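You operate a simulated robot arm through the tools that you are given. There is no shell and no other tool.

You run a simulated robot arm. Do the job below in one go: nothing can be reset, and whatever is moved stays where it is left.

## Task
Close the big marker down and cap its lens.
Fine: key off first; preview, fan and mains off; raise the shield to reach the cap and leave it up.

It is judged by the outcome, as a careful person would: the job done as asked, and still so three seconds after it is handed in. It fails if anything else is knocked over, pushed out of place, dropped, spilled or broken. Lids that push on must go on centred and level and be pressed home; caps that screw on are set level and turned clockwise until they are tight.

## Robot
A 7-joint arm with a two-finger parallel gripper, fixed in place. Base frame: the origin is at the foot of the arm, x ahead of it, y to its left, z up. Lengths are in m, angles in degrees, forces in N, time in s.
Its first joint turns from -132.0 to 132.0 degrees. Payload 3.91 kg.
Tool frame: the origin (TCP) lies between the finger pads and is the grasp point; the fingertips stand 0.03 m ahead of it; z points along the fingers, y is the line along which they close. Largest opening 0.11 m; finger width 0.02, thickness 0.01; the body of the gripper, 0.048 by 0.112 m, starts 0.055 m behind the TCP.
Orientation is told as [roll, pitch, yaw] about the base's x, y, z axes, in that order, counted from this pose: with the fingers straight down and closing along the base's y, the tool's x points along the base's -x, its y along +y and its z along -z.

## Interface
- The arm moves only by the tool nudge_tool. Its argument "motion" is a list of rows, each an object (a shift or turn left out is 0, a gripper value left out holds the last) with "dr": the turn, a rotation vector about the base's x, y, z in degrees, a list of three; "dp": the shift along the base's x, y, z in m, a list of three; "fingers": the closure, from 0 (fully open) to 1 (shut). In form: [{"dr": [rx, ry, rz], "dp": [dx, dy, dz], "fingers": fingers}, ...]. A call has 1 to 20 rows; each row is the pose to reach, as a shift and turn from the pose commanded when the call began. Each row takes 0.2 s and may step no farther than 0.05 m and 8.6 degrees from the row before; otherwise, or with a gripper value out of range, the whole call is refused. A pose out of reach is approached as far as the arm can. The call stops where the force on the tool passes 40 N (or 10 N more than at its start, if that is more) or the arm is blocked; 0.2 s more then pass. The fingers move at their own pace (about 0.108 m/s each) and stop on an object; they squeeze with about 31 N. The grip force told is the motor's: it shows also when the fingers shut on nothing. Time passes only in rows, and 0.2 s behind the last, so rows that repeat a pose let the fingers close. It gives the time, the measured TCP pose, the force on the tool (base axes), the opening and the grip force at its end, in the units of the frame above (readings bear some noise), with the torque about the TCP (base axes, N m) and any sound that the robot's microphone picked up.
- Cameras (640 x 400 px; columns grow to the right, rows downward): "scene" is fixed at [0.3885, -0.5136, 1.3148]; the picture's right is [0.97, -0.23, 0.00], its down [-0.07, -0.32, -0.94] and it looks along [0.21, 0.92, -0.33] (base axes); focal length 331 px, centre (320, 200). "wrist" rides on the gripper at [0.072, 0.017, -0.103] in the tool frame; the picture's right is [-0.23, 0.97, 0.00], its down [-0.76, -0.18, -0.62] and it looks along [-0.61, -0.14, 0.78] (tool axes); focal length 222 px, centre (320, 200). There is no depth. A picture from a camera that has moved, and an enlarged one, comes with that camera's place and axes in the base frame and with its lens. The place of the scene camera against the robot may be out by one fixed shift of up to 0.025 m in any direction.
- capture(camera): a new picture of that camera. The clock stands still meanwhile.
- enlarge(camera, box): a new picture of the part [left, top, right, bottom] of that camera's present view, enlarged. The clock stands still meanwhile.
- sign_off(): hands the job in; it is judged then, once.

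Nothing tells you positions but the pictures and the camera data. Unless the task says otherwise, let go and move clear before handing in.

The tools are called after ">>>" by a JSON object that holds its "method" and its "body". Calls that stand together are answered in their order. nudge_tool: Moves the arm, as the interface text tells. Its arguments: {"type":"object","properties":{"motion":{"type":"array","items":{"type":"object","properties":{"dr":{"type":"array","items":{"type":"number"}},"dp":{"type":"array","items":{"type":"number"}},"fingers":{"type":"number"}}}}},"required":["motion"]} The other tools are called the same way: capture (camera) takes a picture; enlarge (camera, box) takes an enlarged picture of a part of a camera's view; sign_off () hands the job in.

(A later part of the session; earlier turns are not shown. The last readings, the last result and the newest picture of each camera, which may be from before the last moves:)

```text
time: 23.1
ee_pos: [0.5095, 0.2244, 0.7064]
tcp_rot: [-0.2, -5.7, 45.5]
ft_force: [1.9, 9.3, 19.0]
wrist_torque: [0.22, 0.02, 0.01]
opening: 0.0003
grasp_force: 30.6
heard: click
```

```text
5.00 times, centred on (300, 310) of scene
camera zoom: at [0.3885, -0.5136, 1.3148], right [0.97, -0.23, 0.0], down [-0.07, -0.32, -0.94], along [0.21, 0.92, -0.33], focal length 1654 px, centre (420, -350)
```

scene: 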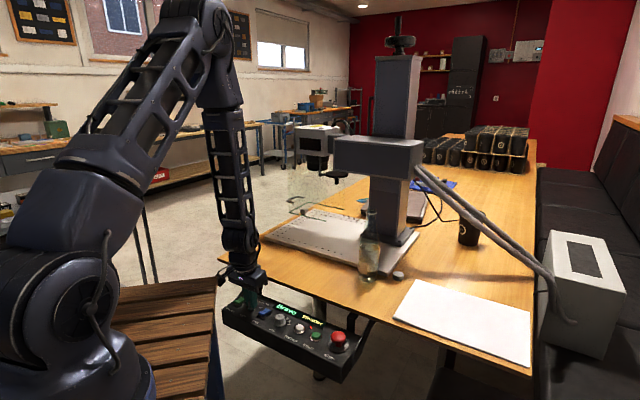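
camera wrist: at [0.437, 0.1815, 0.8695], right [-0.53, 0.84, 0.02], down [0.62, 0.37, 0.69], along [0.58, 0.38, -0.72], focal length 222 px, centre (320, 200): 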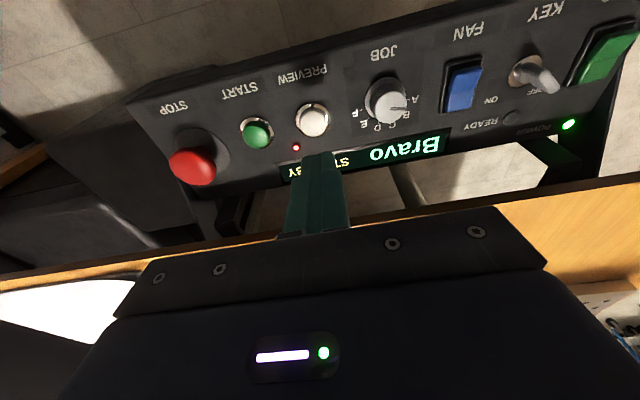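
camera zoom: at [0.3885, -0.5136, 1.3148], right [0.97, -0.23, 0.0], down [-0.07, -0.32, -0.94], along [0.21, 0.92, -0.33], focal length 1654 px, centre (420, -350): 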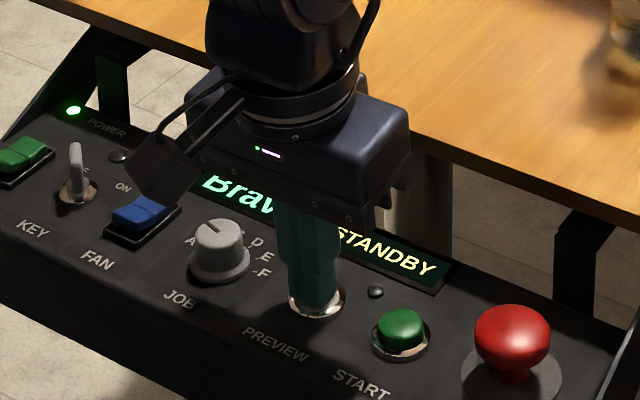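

A click was heard and the preview lamp is out. I'll lift and move to the FAN rocker's operator-side half with the tool vertical.

>>> {"method": "nudge_tool", "body": {"motion": [{"dp": [0, 0, 0.03]}, {"dp": [-0.005, 0.005, 0.07], "dr": [-3.9, 3.9, 0]}, {"dp": [-0.035, 0.032, 0.07], "dr": [-3.9, 3.9, 0]}, {"dp": [-0.065, 0.058, 0.07], "dr": [-3.9, 3.9, 0]}, {"dp": [-0.091, 0.083, 0.06], "dr": [-3.9, 3.9, 0]}, {"dp": [-0.091, 0.083, 0.04], "dr": [-3.9, 3.9, 0]}]}}

>>> {"method": "capture", "body": {"camera": "wrist"}}

>>> {"method": "enlarge", "body": {"camera": "scene", "box": [220, 270, 320, 350]}}

>>> {"method": "enlarge", "body": {"camera": "wrist", "box": [230, 70, 410, 190]}}

```text
time: 24.5
ee_pos: [0.4182, 0.3071, 0.7454]
tcp_rot: [0.0, -0.1, 45.4]
ft_force: [0.0, 0.0, -0.4]
wrist_torque: [-0.02, 0.01, -0.01]
opening: 0.0001
grasp_force: 31.2
```

```text
taken
camera wrist: at [0.3552, 0.2694, 0.849], right [-0.53, 0.85, 0.0], down [0.66, 0.42, 0.62], along [0.53, 0.33, -0.78], focal length 222 px, centre (320, 200)
```

wrist: 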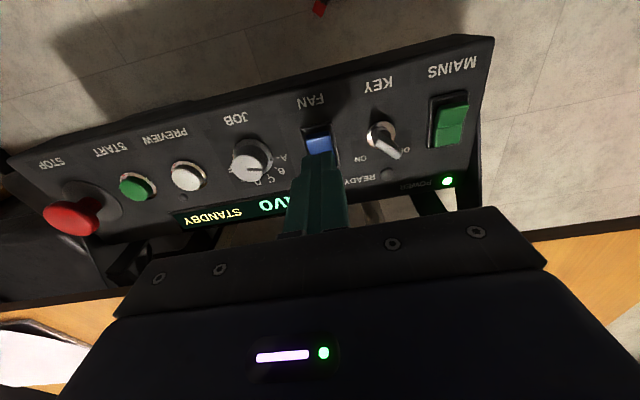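

```text
5.00 times, centred on (270, 310) of scene
camera zoom: at [0.3885, -0.5136, 1.3148], right [0.97, -0.23, 0.0], down [-0.07, -0.32, -0.94], along [0.21, 0.92, -0.33], focal length 1654 px, centre (570, -350)
```

zoom: 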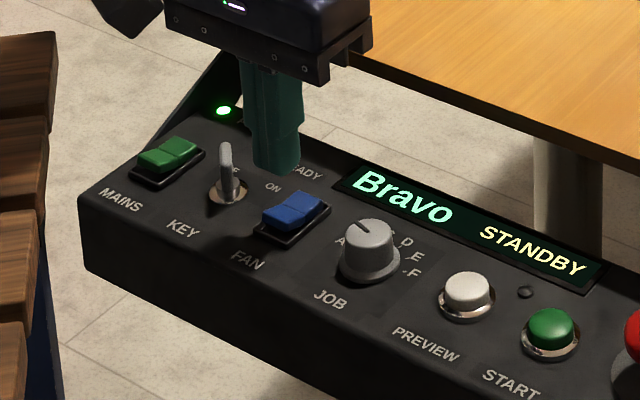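

```text
3.33 times, centred on (320, 130) of wrist
camera zoom: at [0.3552, 0.2694, 0.849], right [-0.53, 0.85, 0.0], down [0.66, 0.42, 0.62], along [0.53, 0.33, -0.78], focal length 740 px, centre (320, 433)
```

zoom: 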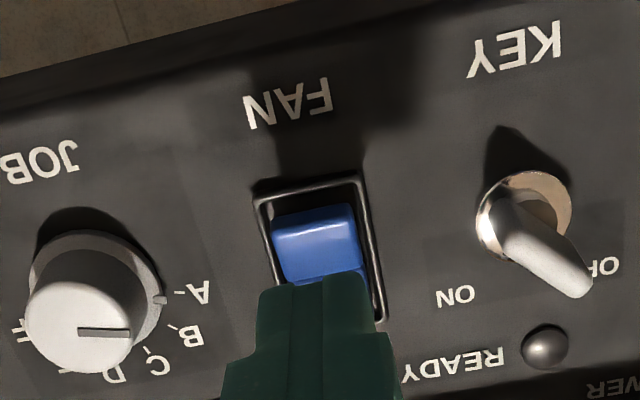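

PREVIEW is confirmed off. The tip is over the FAN rocker's operator-side half; I'll shift 3 mm toward the operator and press.

>>> {"method": "nudge_tool", "body": {"motion": [{"dp": [-0.002, -0.002, -0.01]}, {"dp": [-0.002, -0.002, -0.02]}, {"dp": [-0.002, -0.002, -0.024]}, {"dp": [-0.002, -0.002, -0.027]}, {"dp": [-0.002, -0.002, -0.029]}, {"dp": [-0.002, -0.002, -0.031]}, {"dp": [-0.002, -0.002, -0.033]}]}}

>>> {"method": "enlarge", "body": {"camera": "wrist", "box": [230, 70, 410, 190]}}

```text
time: 26.1
ee_pos: [0.4147, 0.3054, 0.7129]
tcp_rot: [0.0, 0.0, 45.5]
ft_force: [0.7, 0.2, 0.2]
wrist_torque: [-0.02, 0.0, 0.02]
opening: 0.0
grasp_force: 30.9
```

```text
3.33 times, centred on (320, 130) of wrist
camera zoom: at [0.3518, 0.2662, 0.8161], right [-0.53, 0.85, 0.0], down [0.66, 0.42, 0.62], along [0.53, 0.33, -0.78], focal length 740 px, centre (320, 433)
```

zoom: 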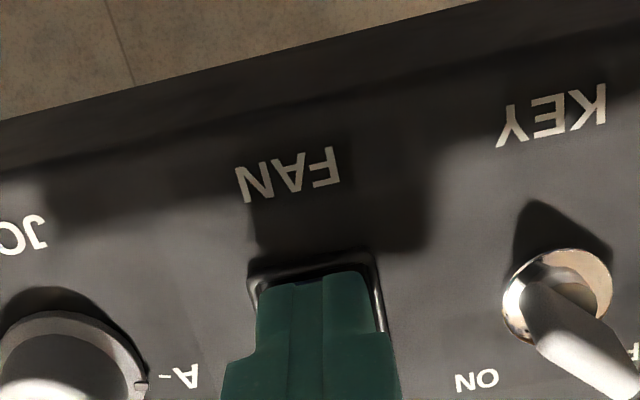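

No contact yet, with the tip at about z 0.683 and covering the front half. I'll continue pressing gently.

>>> {"method": "nudge_tool", "body": {"motion": [{"dp": [0, 0, -0.0015]}, {"dp": [0, 0, -0.003]}, {"dp": [0, 0, -0.0045]}, {"dp": [0, 0, -0.006]}]}}

>>> {"method": "enlarge", "body": {"camera": "scene", "box": [220, 270, 320, 350]}}

```text
time: 26.8
ee_pos: [0.4149, 0.3039, 0.7131]
tcp_rot: [0.0, -0.1, 45.3]
ft_force: [-2.7, -4.3, 19.8]
wrist_torque: [-0.07, 0.02, -0.06]
opening: 0.0001
grasp_force: 31.2
stopped in row 3: the force on the tool passed its limit at 50 N (the readings are from after the stop); the commanded pose is now the measured one
```

```text
5.00 times, centred on (270, 310) of scene
camera zoom: at [0.3885, -0.5136, 1.3148], right [0.97, -0.23, 0.0], down [-0.07, -0.32, -0.94], along [0.21, 0.92, -0.33], focal length 1654 px, centre (570, -350)
```

zoom: 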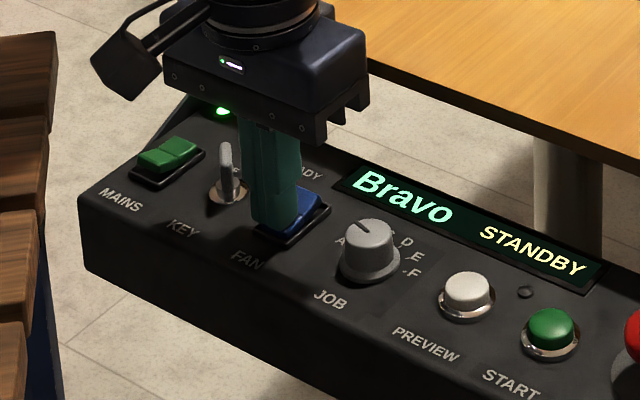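

The force limit tripped without a click, so I may have hit the bezel. I'll lift to inspect the rocker.

>>> {"method": "nudge_tool", "body": {"motion": [{"dp": [0, 0, 0.02]}, {"dp": [0.02, 0.02, 0.05]}, {"dp": [0.04, 0.04, 0.07]}]}}

>>> {"method": "enlarge", "body": {"camera": "scene", "box": [230, 285, 290, 333]}}

>>> {"method": "enlarge", "body": {"camera": "wrist", "box": [250, 40, 410, 150]}}

```text
time: 27.6
ee_pos: [0.4548, 0.3452, 0.7793]
tcp_rot: [0.0, -0.1, 45.5]
ft_force: [0.1, 0.1, 0.1]
wrist_torque: [0.02, 0.0, 0.04]
opening: 0.0
grasp_force: 30.5
```

```text
8.33 times, centred on (260, 309) of scene
camera zoom: at [0.3885, -0.5136, 1.3148], right [0.97, -0.23, 0.0], down [-0.07, -0.32, -0.94], along [0.21, 0.92, -0.33], focal length 2756 px, centre (820, -708)
```

zoom: 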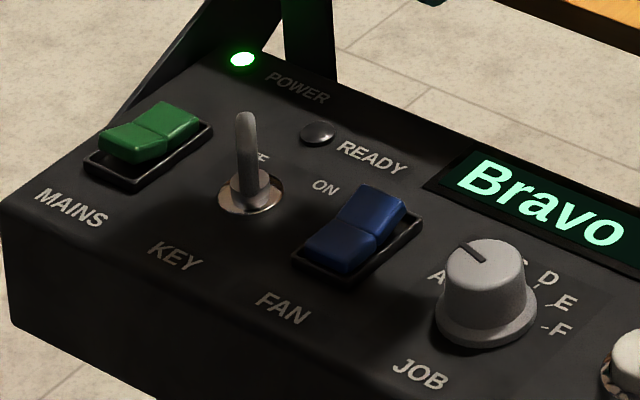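

```text
3.64 times, centred on (330, 95) of wrist
camera zoom: at [0.3921, 0.3059, 0.8835], right [-0.53, 0.85, 0.0], down [0.66, 0.42, 0.62], along [0.53, 0.33, -0.78], focal length 808 px, centre (284, 582)
```

zoom: 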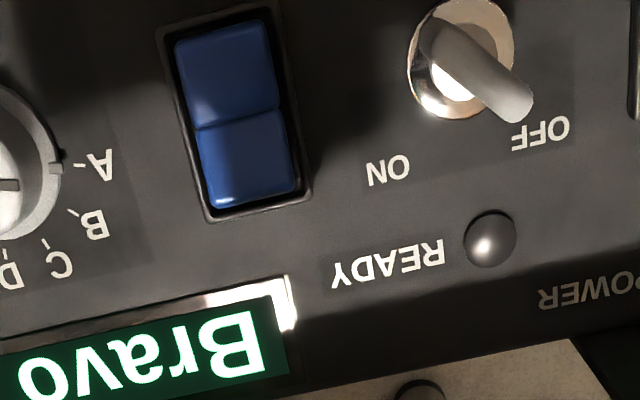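

The FAN rocker has flipped: operator side down, lamp dark, so the fan is off. Next is the MAINS rocker's operator-side half; I'll aim the TCP at about (0.343, 0.377).

>>> {"method": "nudge_tool", "body": {"motion": [{"dp": [-0.03, 0.01, 0]}, {"dp": [-0.06, 0.018, 0]}, {"dp": [-0.09, 0.025, -0.01]}, {"dp": [-0.111, 0.032, -0.03]}, {"dp": [-0.111, 0.032, -0.034]}]}}

>>> {"method": "enlarge", "body": {"camera": "wrist", "box": [230, 70, 410, 190]}}

>>> {"method": "enlarge", "body": {"camera": "scene", "box": [180, 240, 300, 340]}}

```text
time: 28.8
ee_pos: [0.3446, 0.3783, 0.7442]
tcp_rot: [0.0, -0.1, 45.4]
ft_force: [0.3, 0.7, 0.1]
wrist_torque: [-0.01, 0.02, -0.02]
opening: 0.0
grasp_force: 31.1
```

```text
3.33 times, centred on (320, 130) of wrist
camera zoom: at [0.2814, 0.339, 0.8476], right [-0.53, 0.85, 0.0], down [0.66, 0.42, 0.62], along [0.53, 0.33, -0.78], focal length 740 px, centre (320, 433)
```

zoom: 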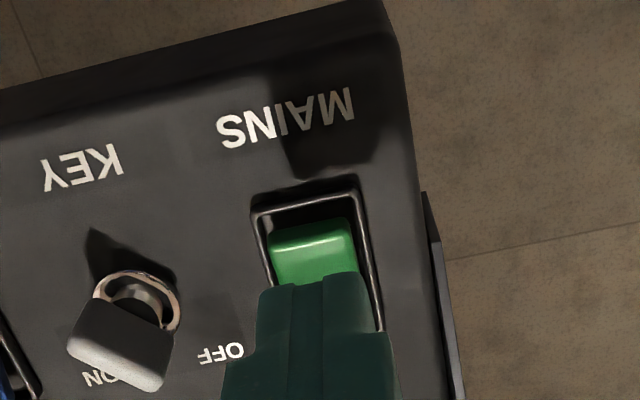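

```text
4.00 times, centred on (240, 290) of scene
camera zoom: at [0.3885, -0.5136, 1.3148], right [0.97, -0.23, 0.0], down [-0.07, -0.32, -0.94], along [0.21, 0.92, -0.33], focal length 1323 px, centre (640, -160)
```

zoom: 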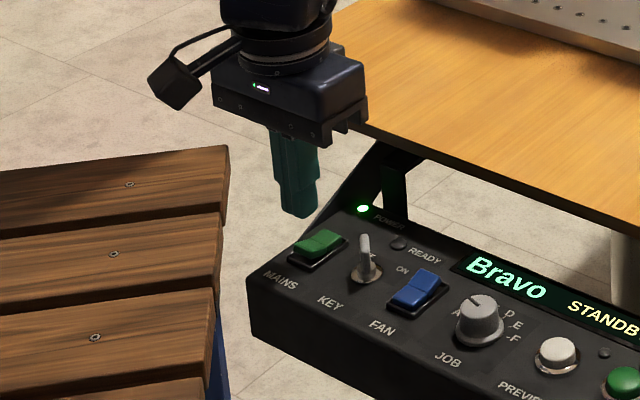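

Alignment matches what worked on FAN. I'll press down on the MAINS operator-side half.

>>> {"method": "nudge_tool", "body": {"motion": [{"dp": [0.001, 0.001, -0.015]}, {"dp": [0.001, 0.001, -0.024]}, {"dp": [0.001, 0.001, -0.029]}, {"dp": [0.001, 0.001, -0.032]}, {"dp": [0.001, 0.001, -0.0335]}, {"dp": [0.001, 0.001, -0.035]}, {"dp": [0.001, 0.001, -0.0365]}]}}

>>> {"method": "enlarge", "body": {"camera": "scene", "box": [180, 240, 300, 340]}}

```text
time: 30.5
ee_pos: [0.3457, 0.3795, 0.7112]
tcp_rot: [0.0, -0.2, 45.4]
ft_force: [-3.5, -4.4, 12.9]
wrist_torque: [-0.07, 0.03, -0.02]
opening: 0.0002
grasp_force: 30.8
stopped in row 7: the force on the tool passed its limit at 45 N (the readings are from after the stop); the commanded pose is now the measured one
```

```text
4.00 times, centred on (240, 290) of scene
camera zoom: at [0.3885, -0.5136, 1.3148], right [0.97, -0.23, 0.0], down [-0.07, -0.32, -0.94], along [0.21, 0.92, -0.33], focal length 1323 px, centre (640, -160)
```

zoom: 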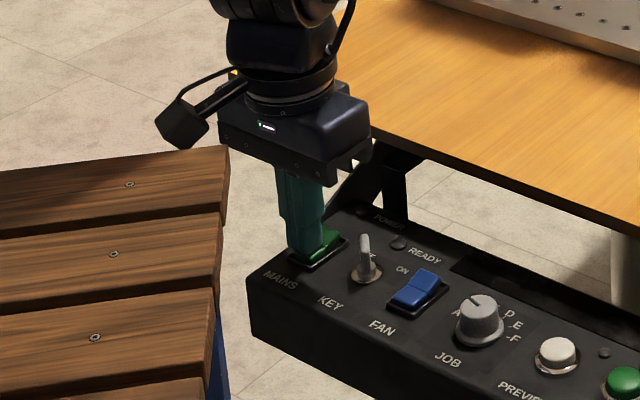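

Mains is off: display and POWER lamp are both dark. I'll lift up and look at the head, shield and lens cap.

>>> {"method": "nudge_tool", "body": {"motion": [{"dp": [0, 0, 0.04]}, {"dp": [0, 0, 0.09]}, {"dp": [0, 0, 0.14]}, {"dp": [0, 0, 0.19]}, {"dp": [0, 0, 0.24]}, {"dp": [0.01, 0.0, 0.29]}, {"dp": [0.02, 0.0, 0.32]}]}}

>>> {"method": "capture", "body": {"camera": "wrist"}}

>>> {"method": "capture", "body": {"camera": "scene"}}

>>> {"method": "enlarge", "body": {"camera": "scene", "box": [230, 280, 330, 350]}}

```text
refused: row 6 steps farther than a row can; nothing moved
```

```text
taken
camera wrist: at [0.2825, 0.3396, 0.8154], right [-0.53, 0.85, 0.0], down [0.66, 0.42, 0.63], along [0.53, 0.34, -0.78], focal length 222 px, centre (320, 200)
```

wrist: 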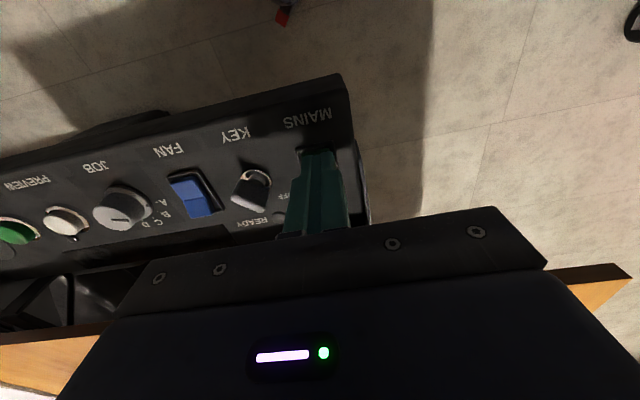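

```text
taken
```

scene: 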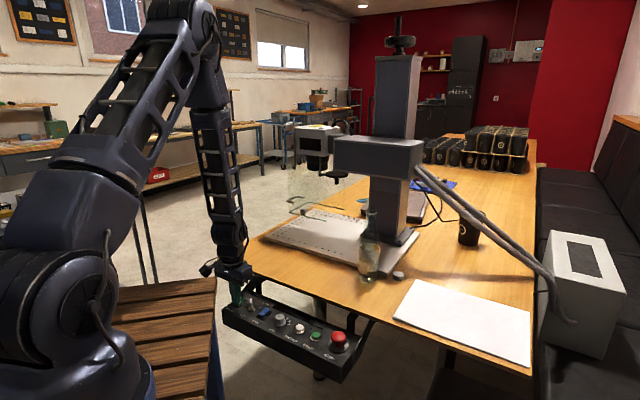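

```text
5.71 times, centred on (280, 315) of scene
camera zoom: at [0.3885, -0.5136, 1.3148], right [0.97, -0.23, 0.0], down [-0.07, -0.32, -0.94], along [0.21, 0.92, -0.33], focal length 1890 px, centre (549, -457)
```

zoom: 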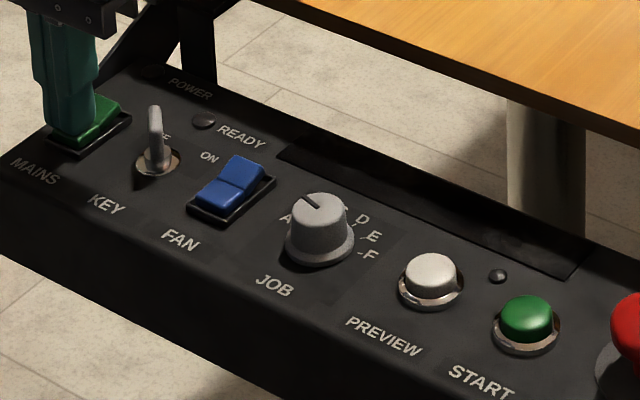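

The panel is fully down. I'll lift with smaller steps.

>>> {"method": "nudge_tool", "body": {"motion": [{"dp": [0, 0, 0.04]}, {"dp": [0, 0, 0.085]}, {"dp": [0, 0, 0.13]}, {"dp": [0, 0, 0.175]}, {"dp": [0, 0, 0.22]}, {"dp": [0.01, 0.0, 0.265]}, {"dp": [0.02, 0.0, 0.31]}, {"dp": [0.02, 0.0, 0.33]}]}}

>>> {"method": "capture", "body": {"camera": "wrist"}}

>>> {"method": "capture", "body": {"camera": "scene"}}

```text
time: 32.3
ee_pos: [0.3661, 0.3815, 1.0447]
tcp_rot: [0.0, -0.2, 45.5]
ft_force: [-0.3, -0.2, 0.0]
wrist_torque: [0.01, -0.02, 0.01]
opening: 0.0
grasp_force: 31.3
```

```text
taken
camera wrist: at [0.303, 0.3418, 1.148], right [-0.53, 0.84, 0.0], down [0.66, 0.42, 0.63], along [0.53, 0.34, -0.78], focal length 222 px, centre (320, 200)
```

wrist: 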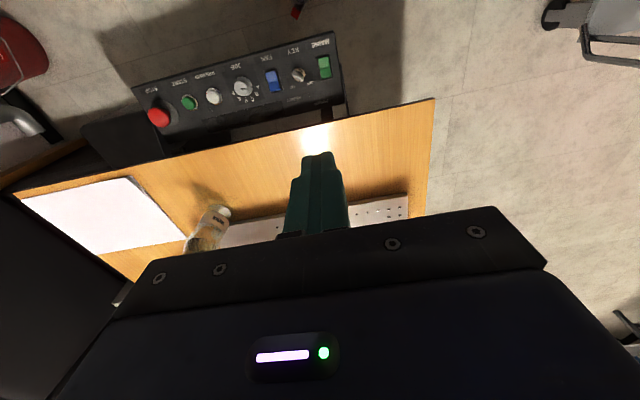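

```text
taken
```

scene: 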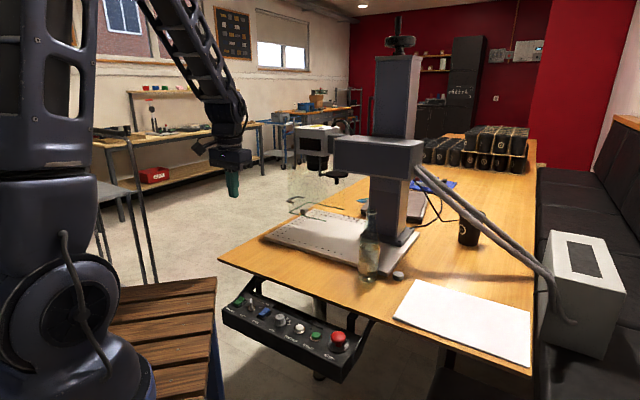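

The free part of the wrist view lies along the fingers, so I'll tilt the tool up toward the marker head to look at the shield and cap.

>>> {"method": "nudge_tool", "body": {"motion": [{"dp": [0.005, 0.005, 0.01], "dr": [5.6, -5.6, 0]}, {"dp": [0.01, 0.01, 0.02], "dr": [11.2, -11.2, 0]}, {"dp": [0.015, 0.015, 0.03], "dr": [16.8, -16.8, 0]}, {"dp": [0.02, 0.02, 0.03], "dr": [22.4, -22.4, 0]}, {"dp": [0.025, 0.025, 0.03], "dr": [28, -28, 0]}, {"dp": [0.03, 0.03, 0.03], "dr": [33.6, -33.6, 0]}, {"dp": [0.035, 0.035, 0.03], "dr": [39.2, -39.2, 0]}, {"dp": [0.04, 0.04, 0.03], "dr": [44.8, -44.8, 0]}]}}

>>> {"method": "capture", "body": {"camera": "wrist"}}

```text
time: 34.1
ee_pos: [0.4054, 0.4184, 1.0731]
tcp_rot: [-0.7, -63.7, 46.0]
ft_force: [0.4, 0.1, -0.3]
wrist_torque: [-0.04, 0.03, 0.01]
opening: 0.0
grasp_force: 31.2
```

```text
taken
camera wrist: at [0.3059, 0.3424, 1.0535], right [-0.62, 0.76, 0.2], down [-0.03, -0.28, 0.96], along [0.78, 0.59, 0.2], focal length 222 px, centre (320, 200)
```

wrist: 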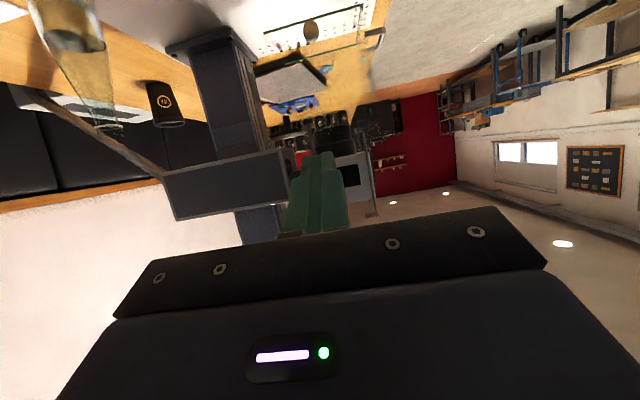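

The head is in view (upside down). I'll enlarge the relevant regions.

>>> {"method": "enlarge", "body": {"camera": "wrist", "box": [240, 80, 400, 220]}}

>>> {"method": "enlarge", "body": {"camera": "wrist", "box": [230, 0, 410, 120]}}

>>> {"method": "enlarge", "body": {"camera": "scene", "box": [270, 110, 370, 230]}}

```text
2.86 times, centred on (320, 150) of wrist
camera zoom: at [0.3059, 0.3424, 1.0535], right [-0.62, 0.76, 0.2], down [-0.03, -0.28, 0.96], along [0.78, 0.59, 0.2], focal length 635 px, centre (320, 343)
```

zoom: 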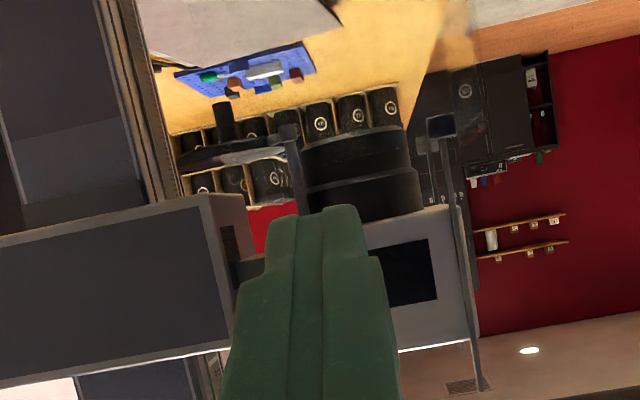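

```text
3.33 times, centred on (320, 60) of wrist
camera zoom: at [0.3059, 0.3424, 1.0535], right [-0.62, 0.76, 0.2], down [-0.03, -0.28, 0.96], along [0.78, 0.59, 0.2], focal length 740 px, centre (320, 667)
```

zoom: 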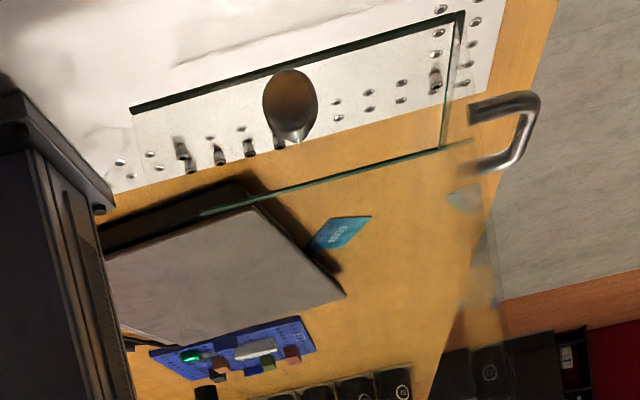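

```text
3.33 times, centred on (320, 170) of scene
camera zoom: at [0.3885, -0.5136, 1.3148], right [0.97, -0.23, 0.0], down [-0.07, -0.32, -0.94], along [0.21, 0.92, -0.33], focal length 1102 px, centre (320, 300)
```

zoom: 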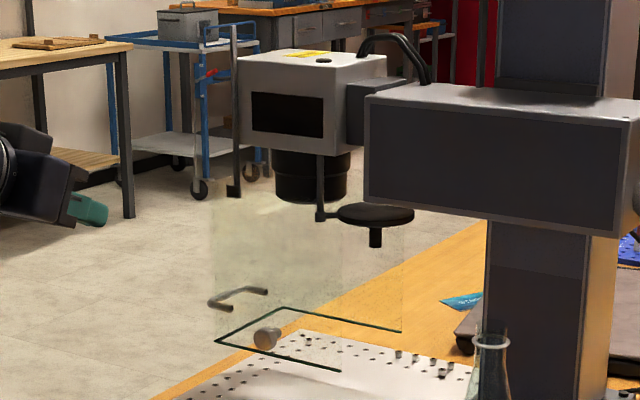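

I take the shield as a U-shaped clear box (bottom edge z about 0.84, top about 1.01). Its front face is at 0.88 along the 45° axis, with a round knob at about (0.596, 0.614, 0.867) and a D-handle on its left side. The cap is a disc on a swing arm beside the lens. I'll move closer to the front knob for a look.

>>> {"method": "nudge_tool", "body": {"motion": [{"dp": [0.02, 0.02, -0.025], "fingers": 0.4}, {"dp": [0.04, 0.042, -0.05]}, {"dp": [0.06, 0.062, -0.075]}, {"dp": [0.075, 0.08, -0.1]}, {"dp": [0.085, 0.09, -0.12]}]}}

>>> {"method": "capture", "body": {"camera": "wrist"}}

>>> {"method": "enlarge", "body": {"camera": "wrist", "box": [220, 40, 440, 200]}}

>>> {"method": "enlarge", "body": {"camera": "scene", "box": [230, 110, 370, 260]}}

```text
time: 35.3
ee_pos: [0.4907, 0.5084, 0.9522]
tcp_rot: [-0.8, -63.7, 46.0]
ft_force: [-0.5, 0.6, 0.7]
wrist_torque: [-0.05, 0.01, -0.03]
opening: 0.0663
grasp_force: 0.0
```

```text
taken
camera wrist: at [0.3909, 0.4326, 0.9318], right [-0.62, 0.76, 0.2], down [-0.03, -0.28, 0.96], along [0.78, 0.59, 0.2], focal length 222 px, centre (320, 200)
```

wrist: 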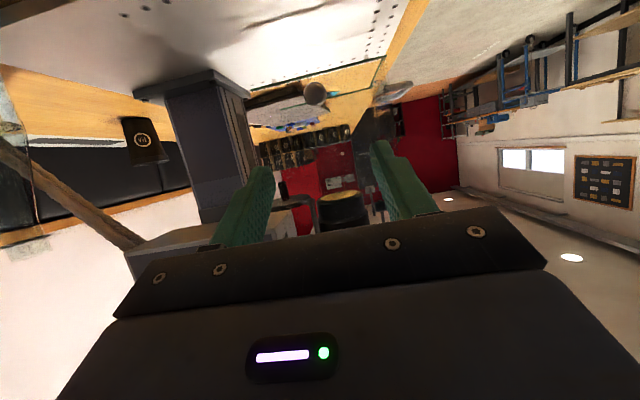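

```text
2.50 times, centred on (330, 120) of wrist
camera zoom: at [0.3909, 0.4326, 0.9318], right [-0.62, 0.76, 0.2], down [-0.03, -0.28, 0.96], along [0.78, 0.59, 0.2], focal length 555 px, centre (295, 400)
```

zoom: 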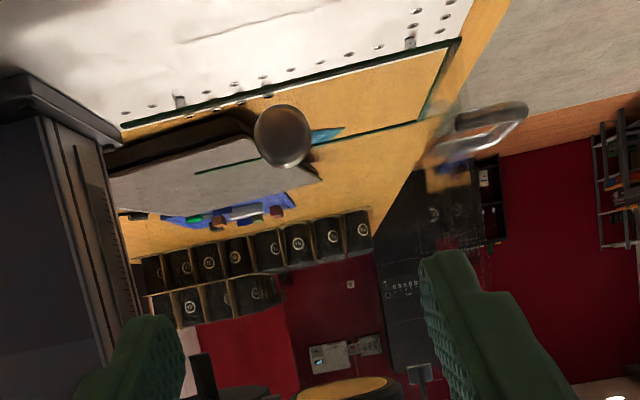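

```text
2.67 times, centred on (300, 185) of scene
camera zoom: at [0.3885, -0.5136, 1.3148], right [0.97, -0.23, 0.0], down [-0.07, -0.32, -0.94], along [0.21, 0.92, -0.33], focal length 882 px, centre (373, 240)
```

zoom: 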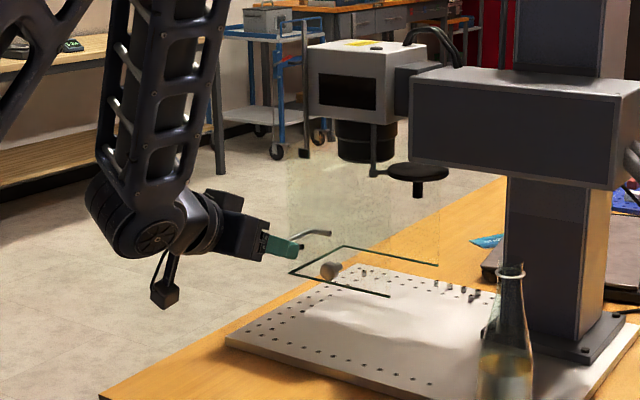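

The knob is refined to about (0.592, 0.610, 0.867), diameter about 26 mm, standing out about 25 mm from the shield's front. I'll approach along the finger axis with the fingers astride it.

>>> {"method": "nudge_tool", "body": {"motion": [{"dp": [0.02, 0.02, -0.018]}, {"dp": [0.04, 0.04, -0.036]}, {"dp": [0.057, 0.057, -0.054]}, {"dp": [0.07, 0.07, -0.062]}, {"dp": [0.08, 0.08, -0.069]}]}}

>>> {"method": "enlarge", "body": {"camera": "wrist", "box": [220, 60, 440, 220]}}

>>> {"method": "enlarge", "body": {"camera": "scene", "box": [270, 150, 370, 240]}}

```text
time: 36.5
ee_pos: [0.5735, 0.5894, 0.8831]
tcp_rot: [-0.8, -63.5, 46.0]
ft_force: [-0.5, 0.1, 0.7]
wrist_torque: [0.0, 0.0, -0.04]
opening: 0.0663
grasp_force: 0.1
```

```text
2.50 times, centred on (330, 140) of wrist
camera zoom: at [0.4737, 0.5124, 0.8632], right [-0.62, 0.76, 0.2], down [-0.03, -0.28, 0.96], along [0.78, 0.59, 0.2], focal length 555 px, centre (295, 350)
```

zoom: 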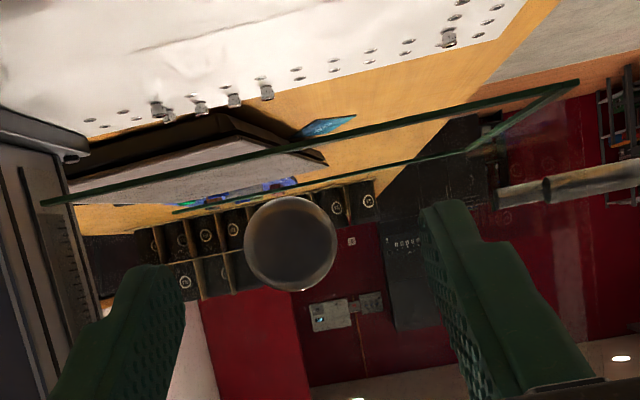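

```text
4.44 times, centred on (320, 195) of scene
camera zoom: at [0.3885, -0.5136, 1.3148], right [0.97, -0.23, 0.0], down [-0.07, -0.32, -0.94], along [0.21, 0.92, -0.33], focal length 1470 px, centre (320, 222)
```

zoom: 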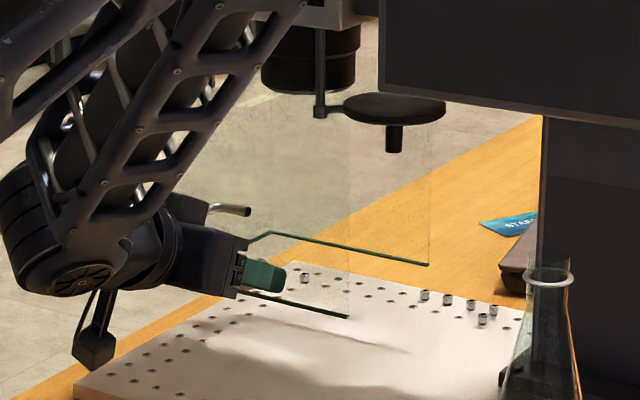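

The knob is centred between the fingers. I'll move in the last bit and grip it.

>>> {"method": "nudge_tool", "body": {"motion": [{"dp": [0.006, 0.006, -0.006]}, {"dp": [0.012, 0.012, -0.012]}, {"dp": [0.012, 0.012, -0.012], "fingers": 0.7}, {"dp": [0.012, 0.012, -0.012], "fingers": 1.0}, {"dp": [0.012, 0.012, -0.012], "fingers": 1.0}, {"dp": [0.012, 0.012, -0.012], "fingers": 1.0}]}}

>>> {"method": "enlarge", "body": {"camera": "wrist", "box": [220, 60, 440, 220]}}

```text
time: 37.9
ee_pos: [0.5878, 0.6011, 0.8715]
tcp_rot: [-0.9, -63.6, 45.9]
ft_force: [17.9, -18.2, 2.3]
wrist_torque: [-0.02, -0.21, -0.52]
opening: 0.0251
grasp_force: 44.5
```

```text
2.50 times, centred on (330, 140) of wrist
camera zoom: at [0.4866, 0.5246, 0.8514], right [-0.62, 0.76, 0.2], down [-0.03, -0.28, 0.96], along [0.78, 0.59, 0.2], focal length 555 px, centre (295, 350)
```

zoom: 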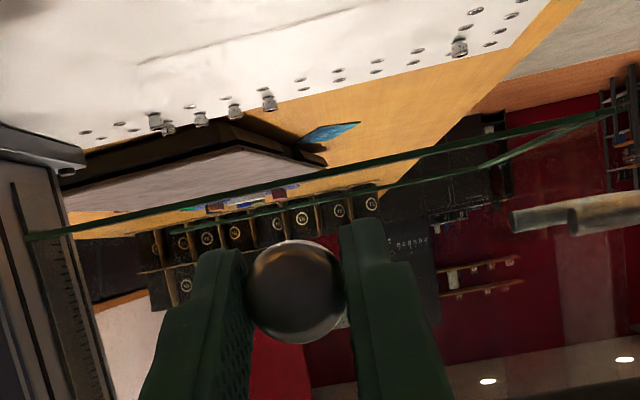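

The knob is gripped at 25 mm. I'll relieve the side load and lift a little to see if the shield follows.

>>> {"method": "nudge_tool", "body": {"motion": [{"dp": [0.0012, -0.0012, 0]}, {"dp": [0.0012, -0.0012, 0.005]}, {"dp": [0.0012, -0.0012, 0.012]}, {"dp": [0.0012, -0.0012, 0.02]}]}}

>>> {"method": "enlarge", "body": {"camera": "scene", "box": [270, 150, 370, 240]}}

```text
time: 38.9
ee_pos: [0.5869, 0.6002, 0.8906]
tcp_rot: [-0.8, -63.7, 45.8]
ft_force: [30.7, -1.9, -1.5]
wrist_torque: [-0.04, -0.1, -0.35]
opening: 0.0251
grasp_force: 44.9
```

```text
4.44 times, centred on (320, 195) of scene
camera zoom: at [0.3885, -0.5136, 1.3148], right [0.97, -0.23, 0.0], down [-0.07, -0.32, -0.94], along [0.21, 0.92, -0.33], focal length 1470 px, centre (320, 222)
```

zoom: 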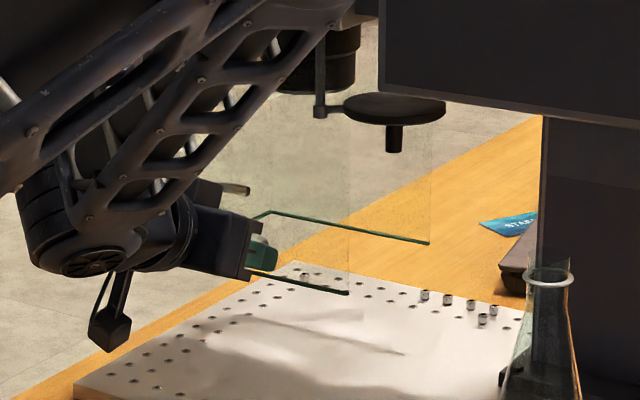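

The shield is sliding up with the knob. I'll relieve the x load and continue lifting in stages.

>>> {"method": "nudge_tool", "body": {"motion": [{"dp": [0.002, 0.0, 0.0]}, {"dp": [0.002, 0.0, 0.01]}, {"dp": [0.002, 0.0, 0.02]}, {"dp": [0.002, 0.0, 0.03]}]}}

```text
time: 39.9
ee_pos: [0.5858, 0.6001, 0.9211]
tcp_rot: [-0.9, -63.6, 45.8]
ft_force: [23.6, -13.9, -1.3]
wrist_torque: [-0.27, 0.16, -0.52]
opening: 0.0249
grasp_force: 45.0
```

>>> {"method": "nudge_tool", "body": {"motion": [{"dp": [0.002, -0.002, 0.0]}, {"dp": [0.002, -0.002, 0.01]}, {"dp": [0.002, -0.002, 0.02]}, {"dp": [0.002, -0.002, 0.03]}]}}

>>> {"method": "capture", "body": {"camera": "scene"}}

>>> {"method": "capture", "body": {"camera": "wrist"}}

```text
time: 40.9
ee_pos: [0.5861, 0.6, 0.9512]
tcp_rot: [-0.6, -63.6, 46.1]
ft_force: [4.3, 32.6, -0.9]
wrist_torque: [0.44, -0.18, 0.36]
opening: 0.0248
grasp_force: 45.1
```

```text
taken
```

scene: 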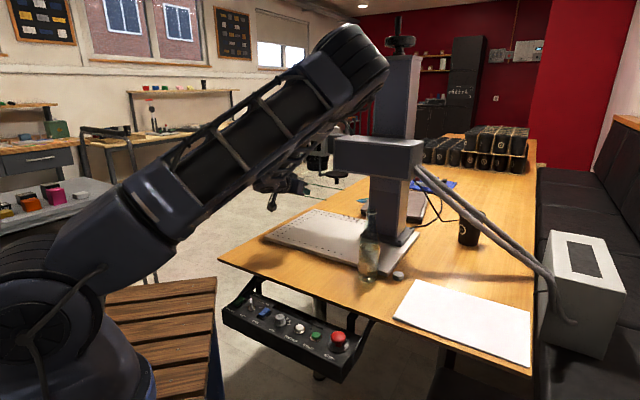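

```text
taken
camera wrist: at [0.4871, 0.5233, 0.9325], right [-0.62, 0.76, 0.2], down [-0.03, -0.28, 0.96], along [0.78, 0.59, 0.2], focal length 222 px, centre (320, 200)
```

wrist: 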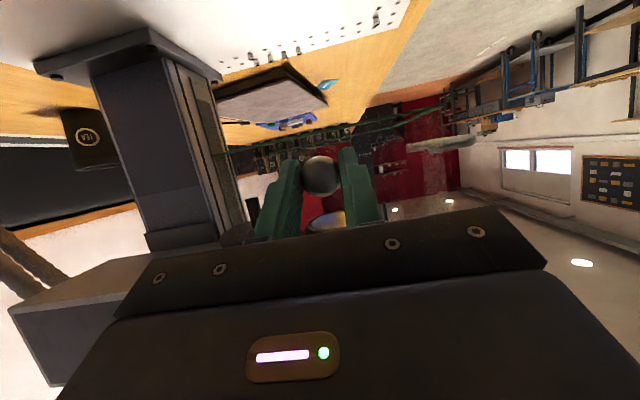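

Lifted 80 mm so far, and the shield is following. I'll correct the lateral offset and keep lifting.

>>> {"method": "nudge_tool", "body": {"motion": [{"dp": [0.0004, 0.0017, 0.0]}, {"dp": [0.0004, 0.0017, 0.01]}, {"dp": [0.0004, 0.0017, 0.02]}]}}

>>> {"method": "capture", "body": {"camera": "scene"}}

```text
time: 41.7
ee_pos: [0.5861, 0.6001, 0.9711]
tcp_rot: [-0.7, -63.5, 46.2]
ft_force: [-27.9, -1.4, -2.8]
wrist_torque: [-0.18, 0.37, 0.43]
opening: 0.025
grasp_force: 45.9
```

```text
taken
```

scene: 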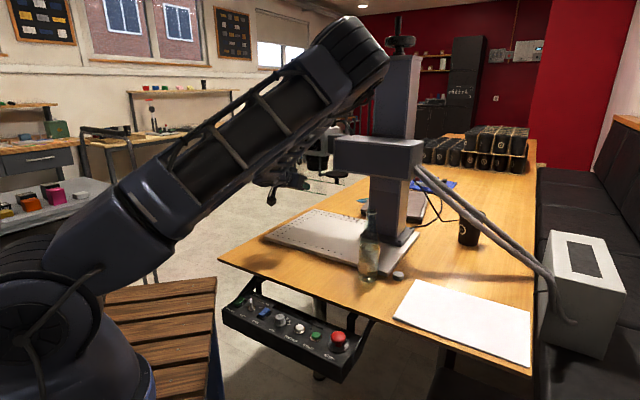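

>>> {"method": "nudge_tool", "body": {"motion": [{"dp": [-0.0012, 0, 0.0]}, {"dp": [-0.0012, 0, 0.01]}, {"dp": [-0.0012, 0, 0.02]}, {"dp": [-0.0012, 0, 0.03]}]}}

```text
time: 42.7
ee_pos: [0.5862, 0.6013, 1.0007]
tcp_rot: [-0.9, -63.6, 45.9]
ft_force: [-15.7, 2.8, -2.0]
wrist_torque: [0.03, 0.16, 0.2]
opening: 0.025
grasp_force: 45.0
```

>>> {"method": "nudge_tool", "body": {"motion": [{"dp": [-0.0005, 0, 0.0]}, {"dp": [-0.0005, 0, 0.01]}, {"dp": [-0.0005, 0, 0.02]}, {"dp": [-0.0005, 0, 0.03]}]}}

>>> {"method": "capture", "body": {"camera": "scene"}}

>>> {"method": "capture", "body": {"camera": "wrist"}}

```text
time: 43.7
ee_pos: [0.5862, 0.6003, 1.0292]
tcp_rot: [-0.8, -63.5, 46.0]
ft_force: [2.7, 24.0, 0.5]
wrist_torque: [0.32, -0.13, 0.22]
opening: 0.0253
grasp_force: 45.6
```

```text
taken
```

scene: 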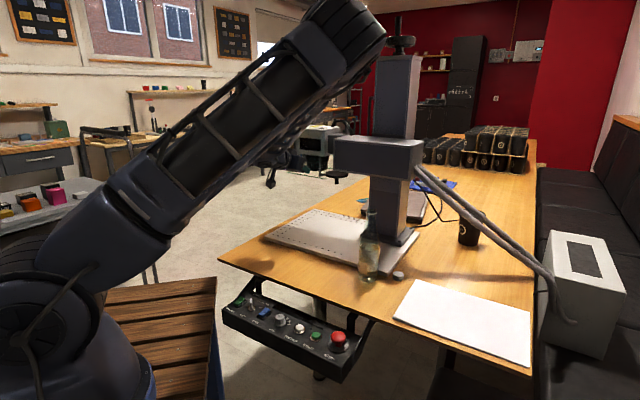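

```text
taken
camera wrist: at [0.4874, 0.5248, 1.0107], right [-0.62, 0.76, 0.2], down [-0.03, -0.28, 0.96], along [0.78, 0.59, 0.2], focal length 222 px, centre (320, 200)
```

wrist: 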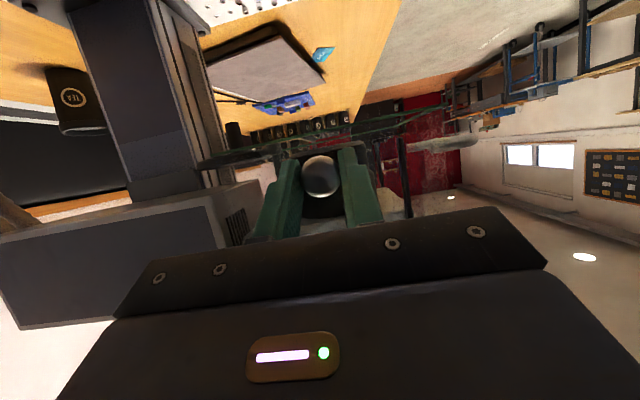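

Lifted about 158 mm. I'll look at the clearance and continue to its top stop.

>>> {"method": "enlarge", "body": {"camera": "wrist", "box": [190, 60, 430, 220]}}

>>> {"method": "nudge_tool", "body": {"motion": [{"dp": [0, 0.001, 0.005]}, {"dp": [0, 0.001, 0.01]}, {"dp": [0, 0.001, 0.015]}, {"dp": [0, 0.001, 0.02]}]}}

```text
2.50 times, centred on (310, 140) of wrist
camera zoom: at [0.4874, 0.5248, 1.0107], right [-0.62, 0.76, 0.2], down [-0.03, -0.28, 0.96], along [0.78, 0.59, 0.2], focal length 555 px, centre (345, 350)
```

zoom: 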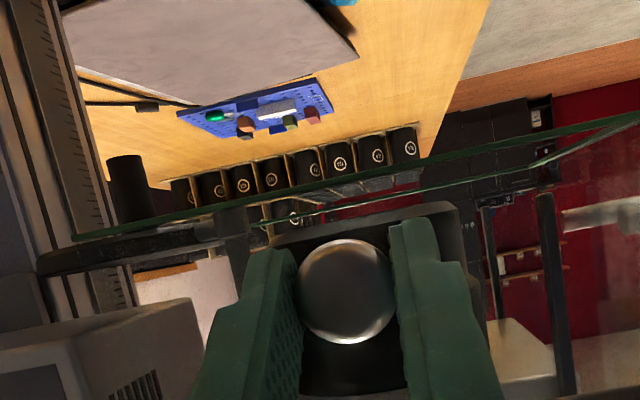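

```text
time: 44.7
ee_pos: [0.5877, 0.6002, 1.0468]
tcp_rot: [-0.8, -63.3, 45.9]
ft_force: [1.8, 23.9, -25.0]
wrist_torque: [-0.29, 0.31, 0.27]
opening: 0.0252
grasp_force: 45.2
```

It has reached the top stop (25 N downward reaction). I'll release the knob carefully and see whether the shield stays.

>>> {"method": "nudge_tool", "body": {"motion": [{"dp": [0, 0, -0.001]}, {"dp": [0, 0, -0.001], "fingers": 0.72}, {"dp": [0, 0, -0.001], "fingers": 0.72}]}}

>>> {"method": "enlarge", "body": {"camera": "wrist", "box": [190, 60, 430, 220]}}

```text
time: 45.5
ee_pos: [0.5874, 0.6014, 1.0487]
tcp_rot: [-0.9, -63.7, 46.0]
ft_force: [0.1, 0.1, -0.9]
wrist_torque: [0.0, 0.03, 0.0]
opening: 0.0307
grasp_force: 0.2
```

```text
2.50 times, centred on (310, 140) of wrist
camera zoom: at [0.4873, 0.5243, 1.0302], right [-0.62, 0.76, 0.2], down [-0.03, -0.28, 0.96], along [0.78, 0.59, 0.2], focal length 555 px, centre (345, 350)
```

zoom: 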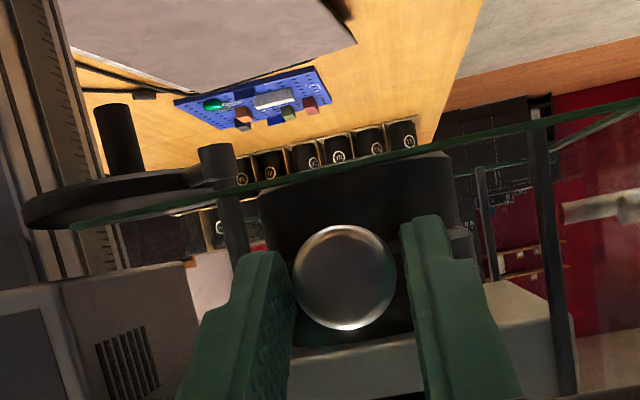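

The shield is staying up. I'll back straight out, then recheck it and get a view of the cap.

>>> {"method": "nudge_tool", "body": {"motion": [{"fingers": 0.6}, {"dp": [-0.012, -0.012, 0.008]}, {"dp": [-0.03, -0.03, 0.02]}, {"dp": [-0.055, -0.055, 0.02]}, {"dp": [-0.08, -0.08, 0.01]}]}}

>>> {"method": "capture", "body": {"camera": "wrist"}}

>>> {"method": "enlarge", "body": {"camera": "wrist", "box": [190, 60, 430, 220]}}

>>> {"method": "capture", "body": {"camera": "scene"}}

```text
time: 46.7
ee_pos: [0.5058, 0.5183, 1.0563]
tcp_rot: [-0.8, -63.7, 45.9]
ft_force: [0.1, -0.2, 0.3]
wrist_torque: [-0.03, -0.01, 0.01]
opening: 0.0439
grasp_force: 0.0
```

```text
taken
camera wrist: at [0.4065, 0.4431, 1.0384], right [-0.62, 0.76, 0.2], down [-0.03, -0.28, 0.96], along [0.78, 0.59, 0.2], focal length 222 px, centre (320, 200)
```

wrist: 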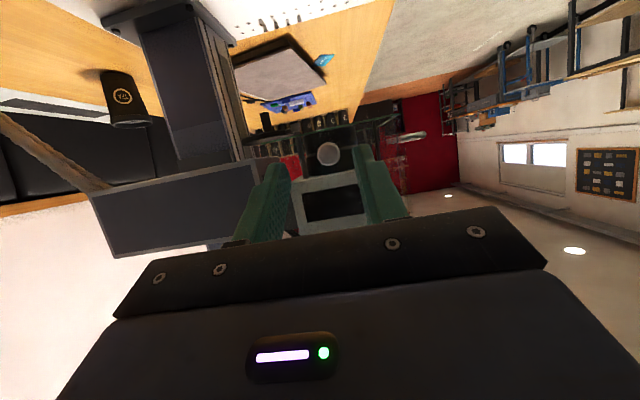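

```text
2.50 times, centred on (310, 140) of wrist
camera zoom: at [0.4065, 0.4431, 1.0384], right [-0.62, 0.76, 0.2], down [-0.03, -0.28, 0.96], along [0.78, 0.59, 0.2], focal length 555 px, centre (345, 350)
```

zoom: 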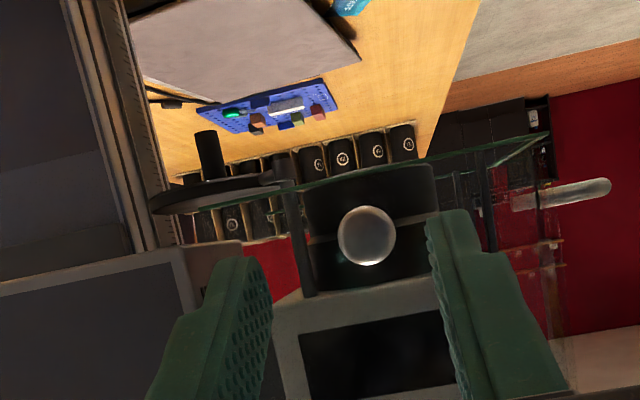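

```text
taken
```

scene: 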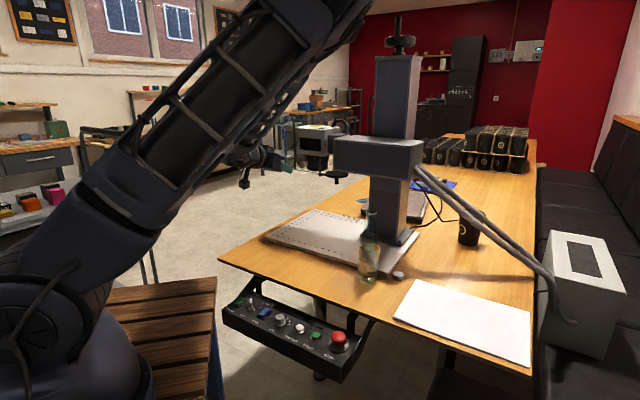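

The shield holds at the top. The cap disc is at about (0.720, 0.610, 1.0) on a swing arm pivoting at about (0.659, 0.618), with a stub handle below it (z about 0.965–0.993), and the lens axis is near (0.656, 0.677). I'll level the tool to horizontal, and come in lower toward the stub.

>>> {"method": "nudge_tool", "body": {"motion": [{"dp": [0.005, -0.003, -0.02], "dr": [4.7, -4.7, 0], "fingers": 0.6}, {"dp": [0.01, -0.006, -0.045], "dr": [9.3, -9.3, 0]}, {"dp": [0.02, -0.01, -0.065], "dr": [14, -14, 0]}, {"dp": [0.03, -0.02, -0.085], "dr": [18.6, -18.6, 0]}]}}

>>> {"method": "capture", "body": {"camera": "wrist"}}

>>> {"method": "enlarge", "body": {"camera": "wrist", "box": [190, 60, 430, 220]}}

>>> {"method": "capture", "body": {"camera": "scene"}}

```text
time: 47.7
ee_pos: [0.5173, 0.512, 0.9628]
tcp_rot: [-9.5, -83.6, 54.5]
ft_force: [-4.6, 4.1, 1.0]
wrist_torque: [-0.03, -0.01, -0.43]
opening: 0.044
grasp_force: 0.0
out of reach, approached as far as the arm can: row 4
```

```text
taken
camera wrist: at [0.4283, 0.4452, 0.9024], right [-0.68, 0.71, 0.21], down [-0.26, -0.5, 0.83], along [0.69, 0.5, 0.52], focal length 222 px, centre (320, 200)
```

wrist: 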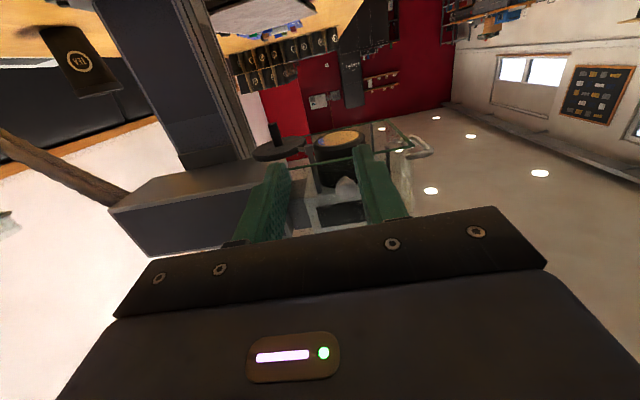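

```text
2.50 times, centred on (310, 140) of wrist
camera zoom: at [0.4283, 0.4452, 0.9024], right [-0.68, 0.71, 0.21], down [-0.26, -0.5, 0.83], along [0.69, 0.5, 0.52], focal length 555 px, centre (345, 350)
```

zoom: 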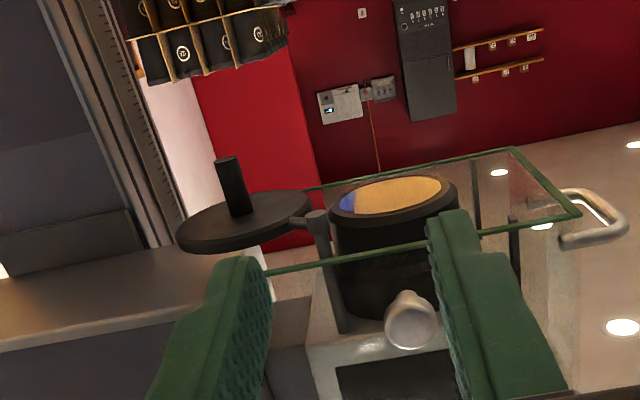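

```text
taken
```

scene: 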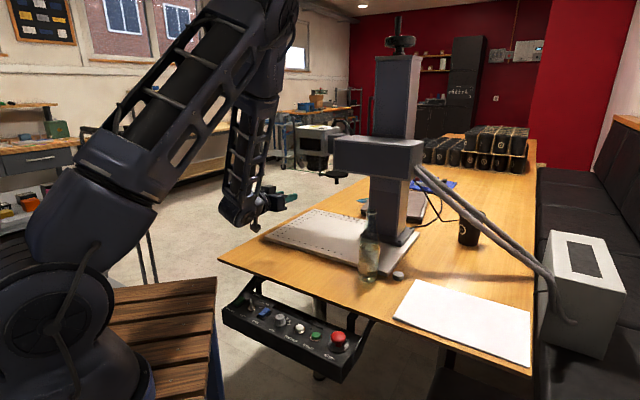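

Now I have a clear view: a 90° swing about the post brings the disc (bottom z about 0.994) under the lens. I'll line up with the stub at (0.725, 0.613), fingers horizontal and slightly open.

>>> {"method": "nudge_tool", "body": {"motion": [{"dp": [0.025, -0.02, 0.003]}, {"dp": [0.05, -0.04, 0.006]}, {"dp": [0.075, -0.03, 0.01]}]}}

>>> {"method": "capture", "body": {"camera": "wrist"}}

```text
time: 48.5
ee_pos: [0.5722, 0.5031, 0.9778]
tcp_rot: [-11.3, -83.1, 54.0]
ft_force: [-1.4, -0.5, 0.8]
wrist_torque: [-0.03, 0.01, -0.08]
opening: 0.0441
grasp_force: 0.1
out of reach, approached as far as the arm can: row 1, 2, 3
```

```text
taken
camera wrist: at [0.4807, 0.4394, 0.9166], right [-0.64, 0.74, 0.2], down [-0.28, -0.48, 0.83], along [0.71, 0.48, 0.52], focal length 222 px, centre (320, 200)
```

wrist: 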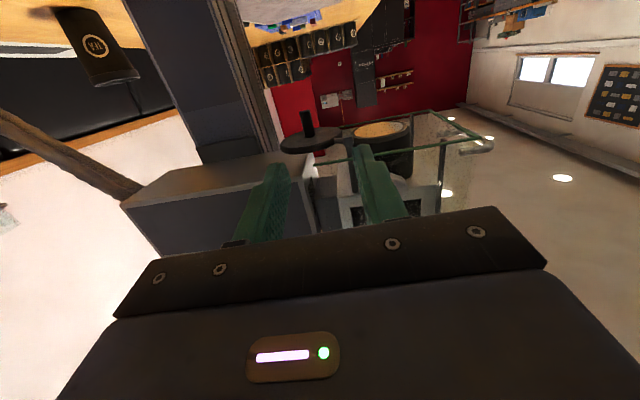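

The arm is at a wrist limit for a fully level tool here. About 10° nose-down still clears the shield, so I'll relax the pitch and check what pose I get.

>>> {"method": "nudge_tool", "body": {"motion": [{"dr": [-3.9, 3.9, 0]}, {"dr": [-7.8, 7.8, 0]}, {"dr": [-7.8, 7.8, 0]}]}}

>>> {"method": "capture", "body": {"camera": "wrist"}}

```text
time: 49.3
ee_pos: [0.5744, 0.4999, 0.9762]
tcp_rot: [-3.7, -72.5, 48.4]
ft_force: [0.1, 0.8, 0.1]
wrist_torque: [0.0, -0.01, 0.0]
opening: 0.0439
grasp_force: 0.0
out of reach, approached as far as the arm can: row 1
```

```text
taken
camera wrist: at [0.4783, 0.4271, 0.9387], right [-0.64, 0.74, 0.2], down [-0.15, -0.37, 0.92], along [0.75, 0.56, 0.35], focal length 222 px, centre (320, 200)
```

wrist: 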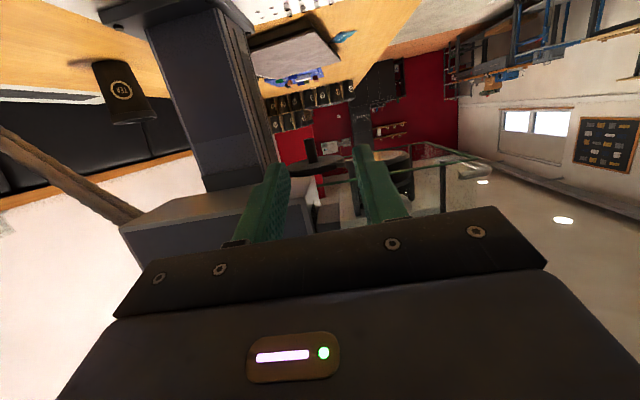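

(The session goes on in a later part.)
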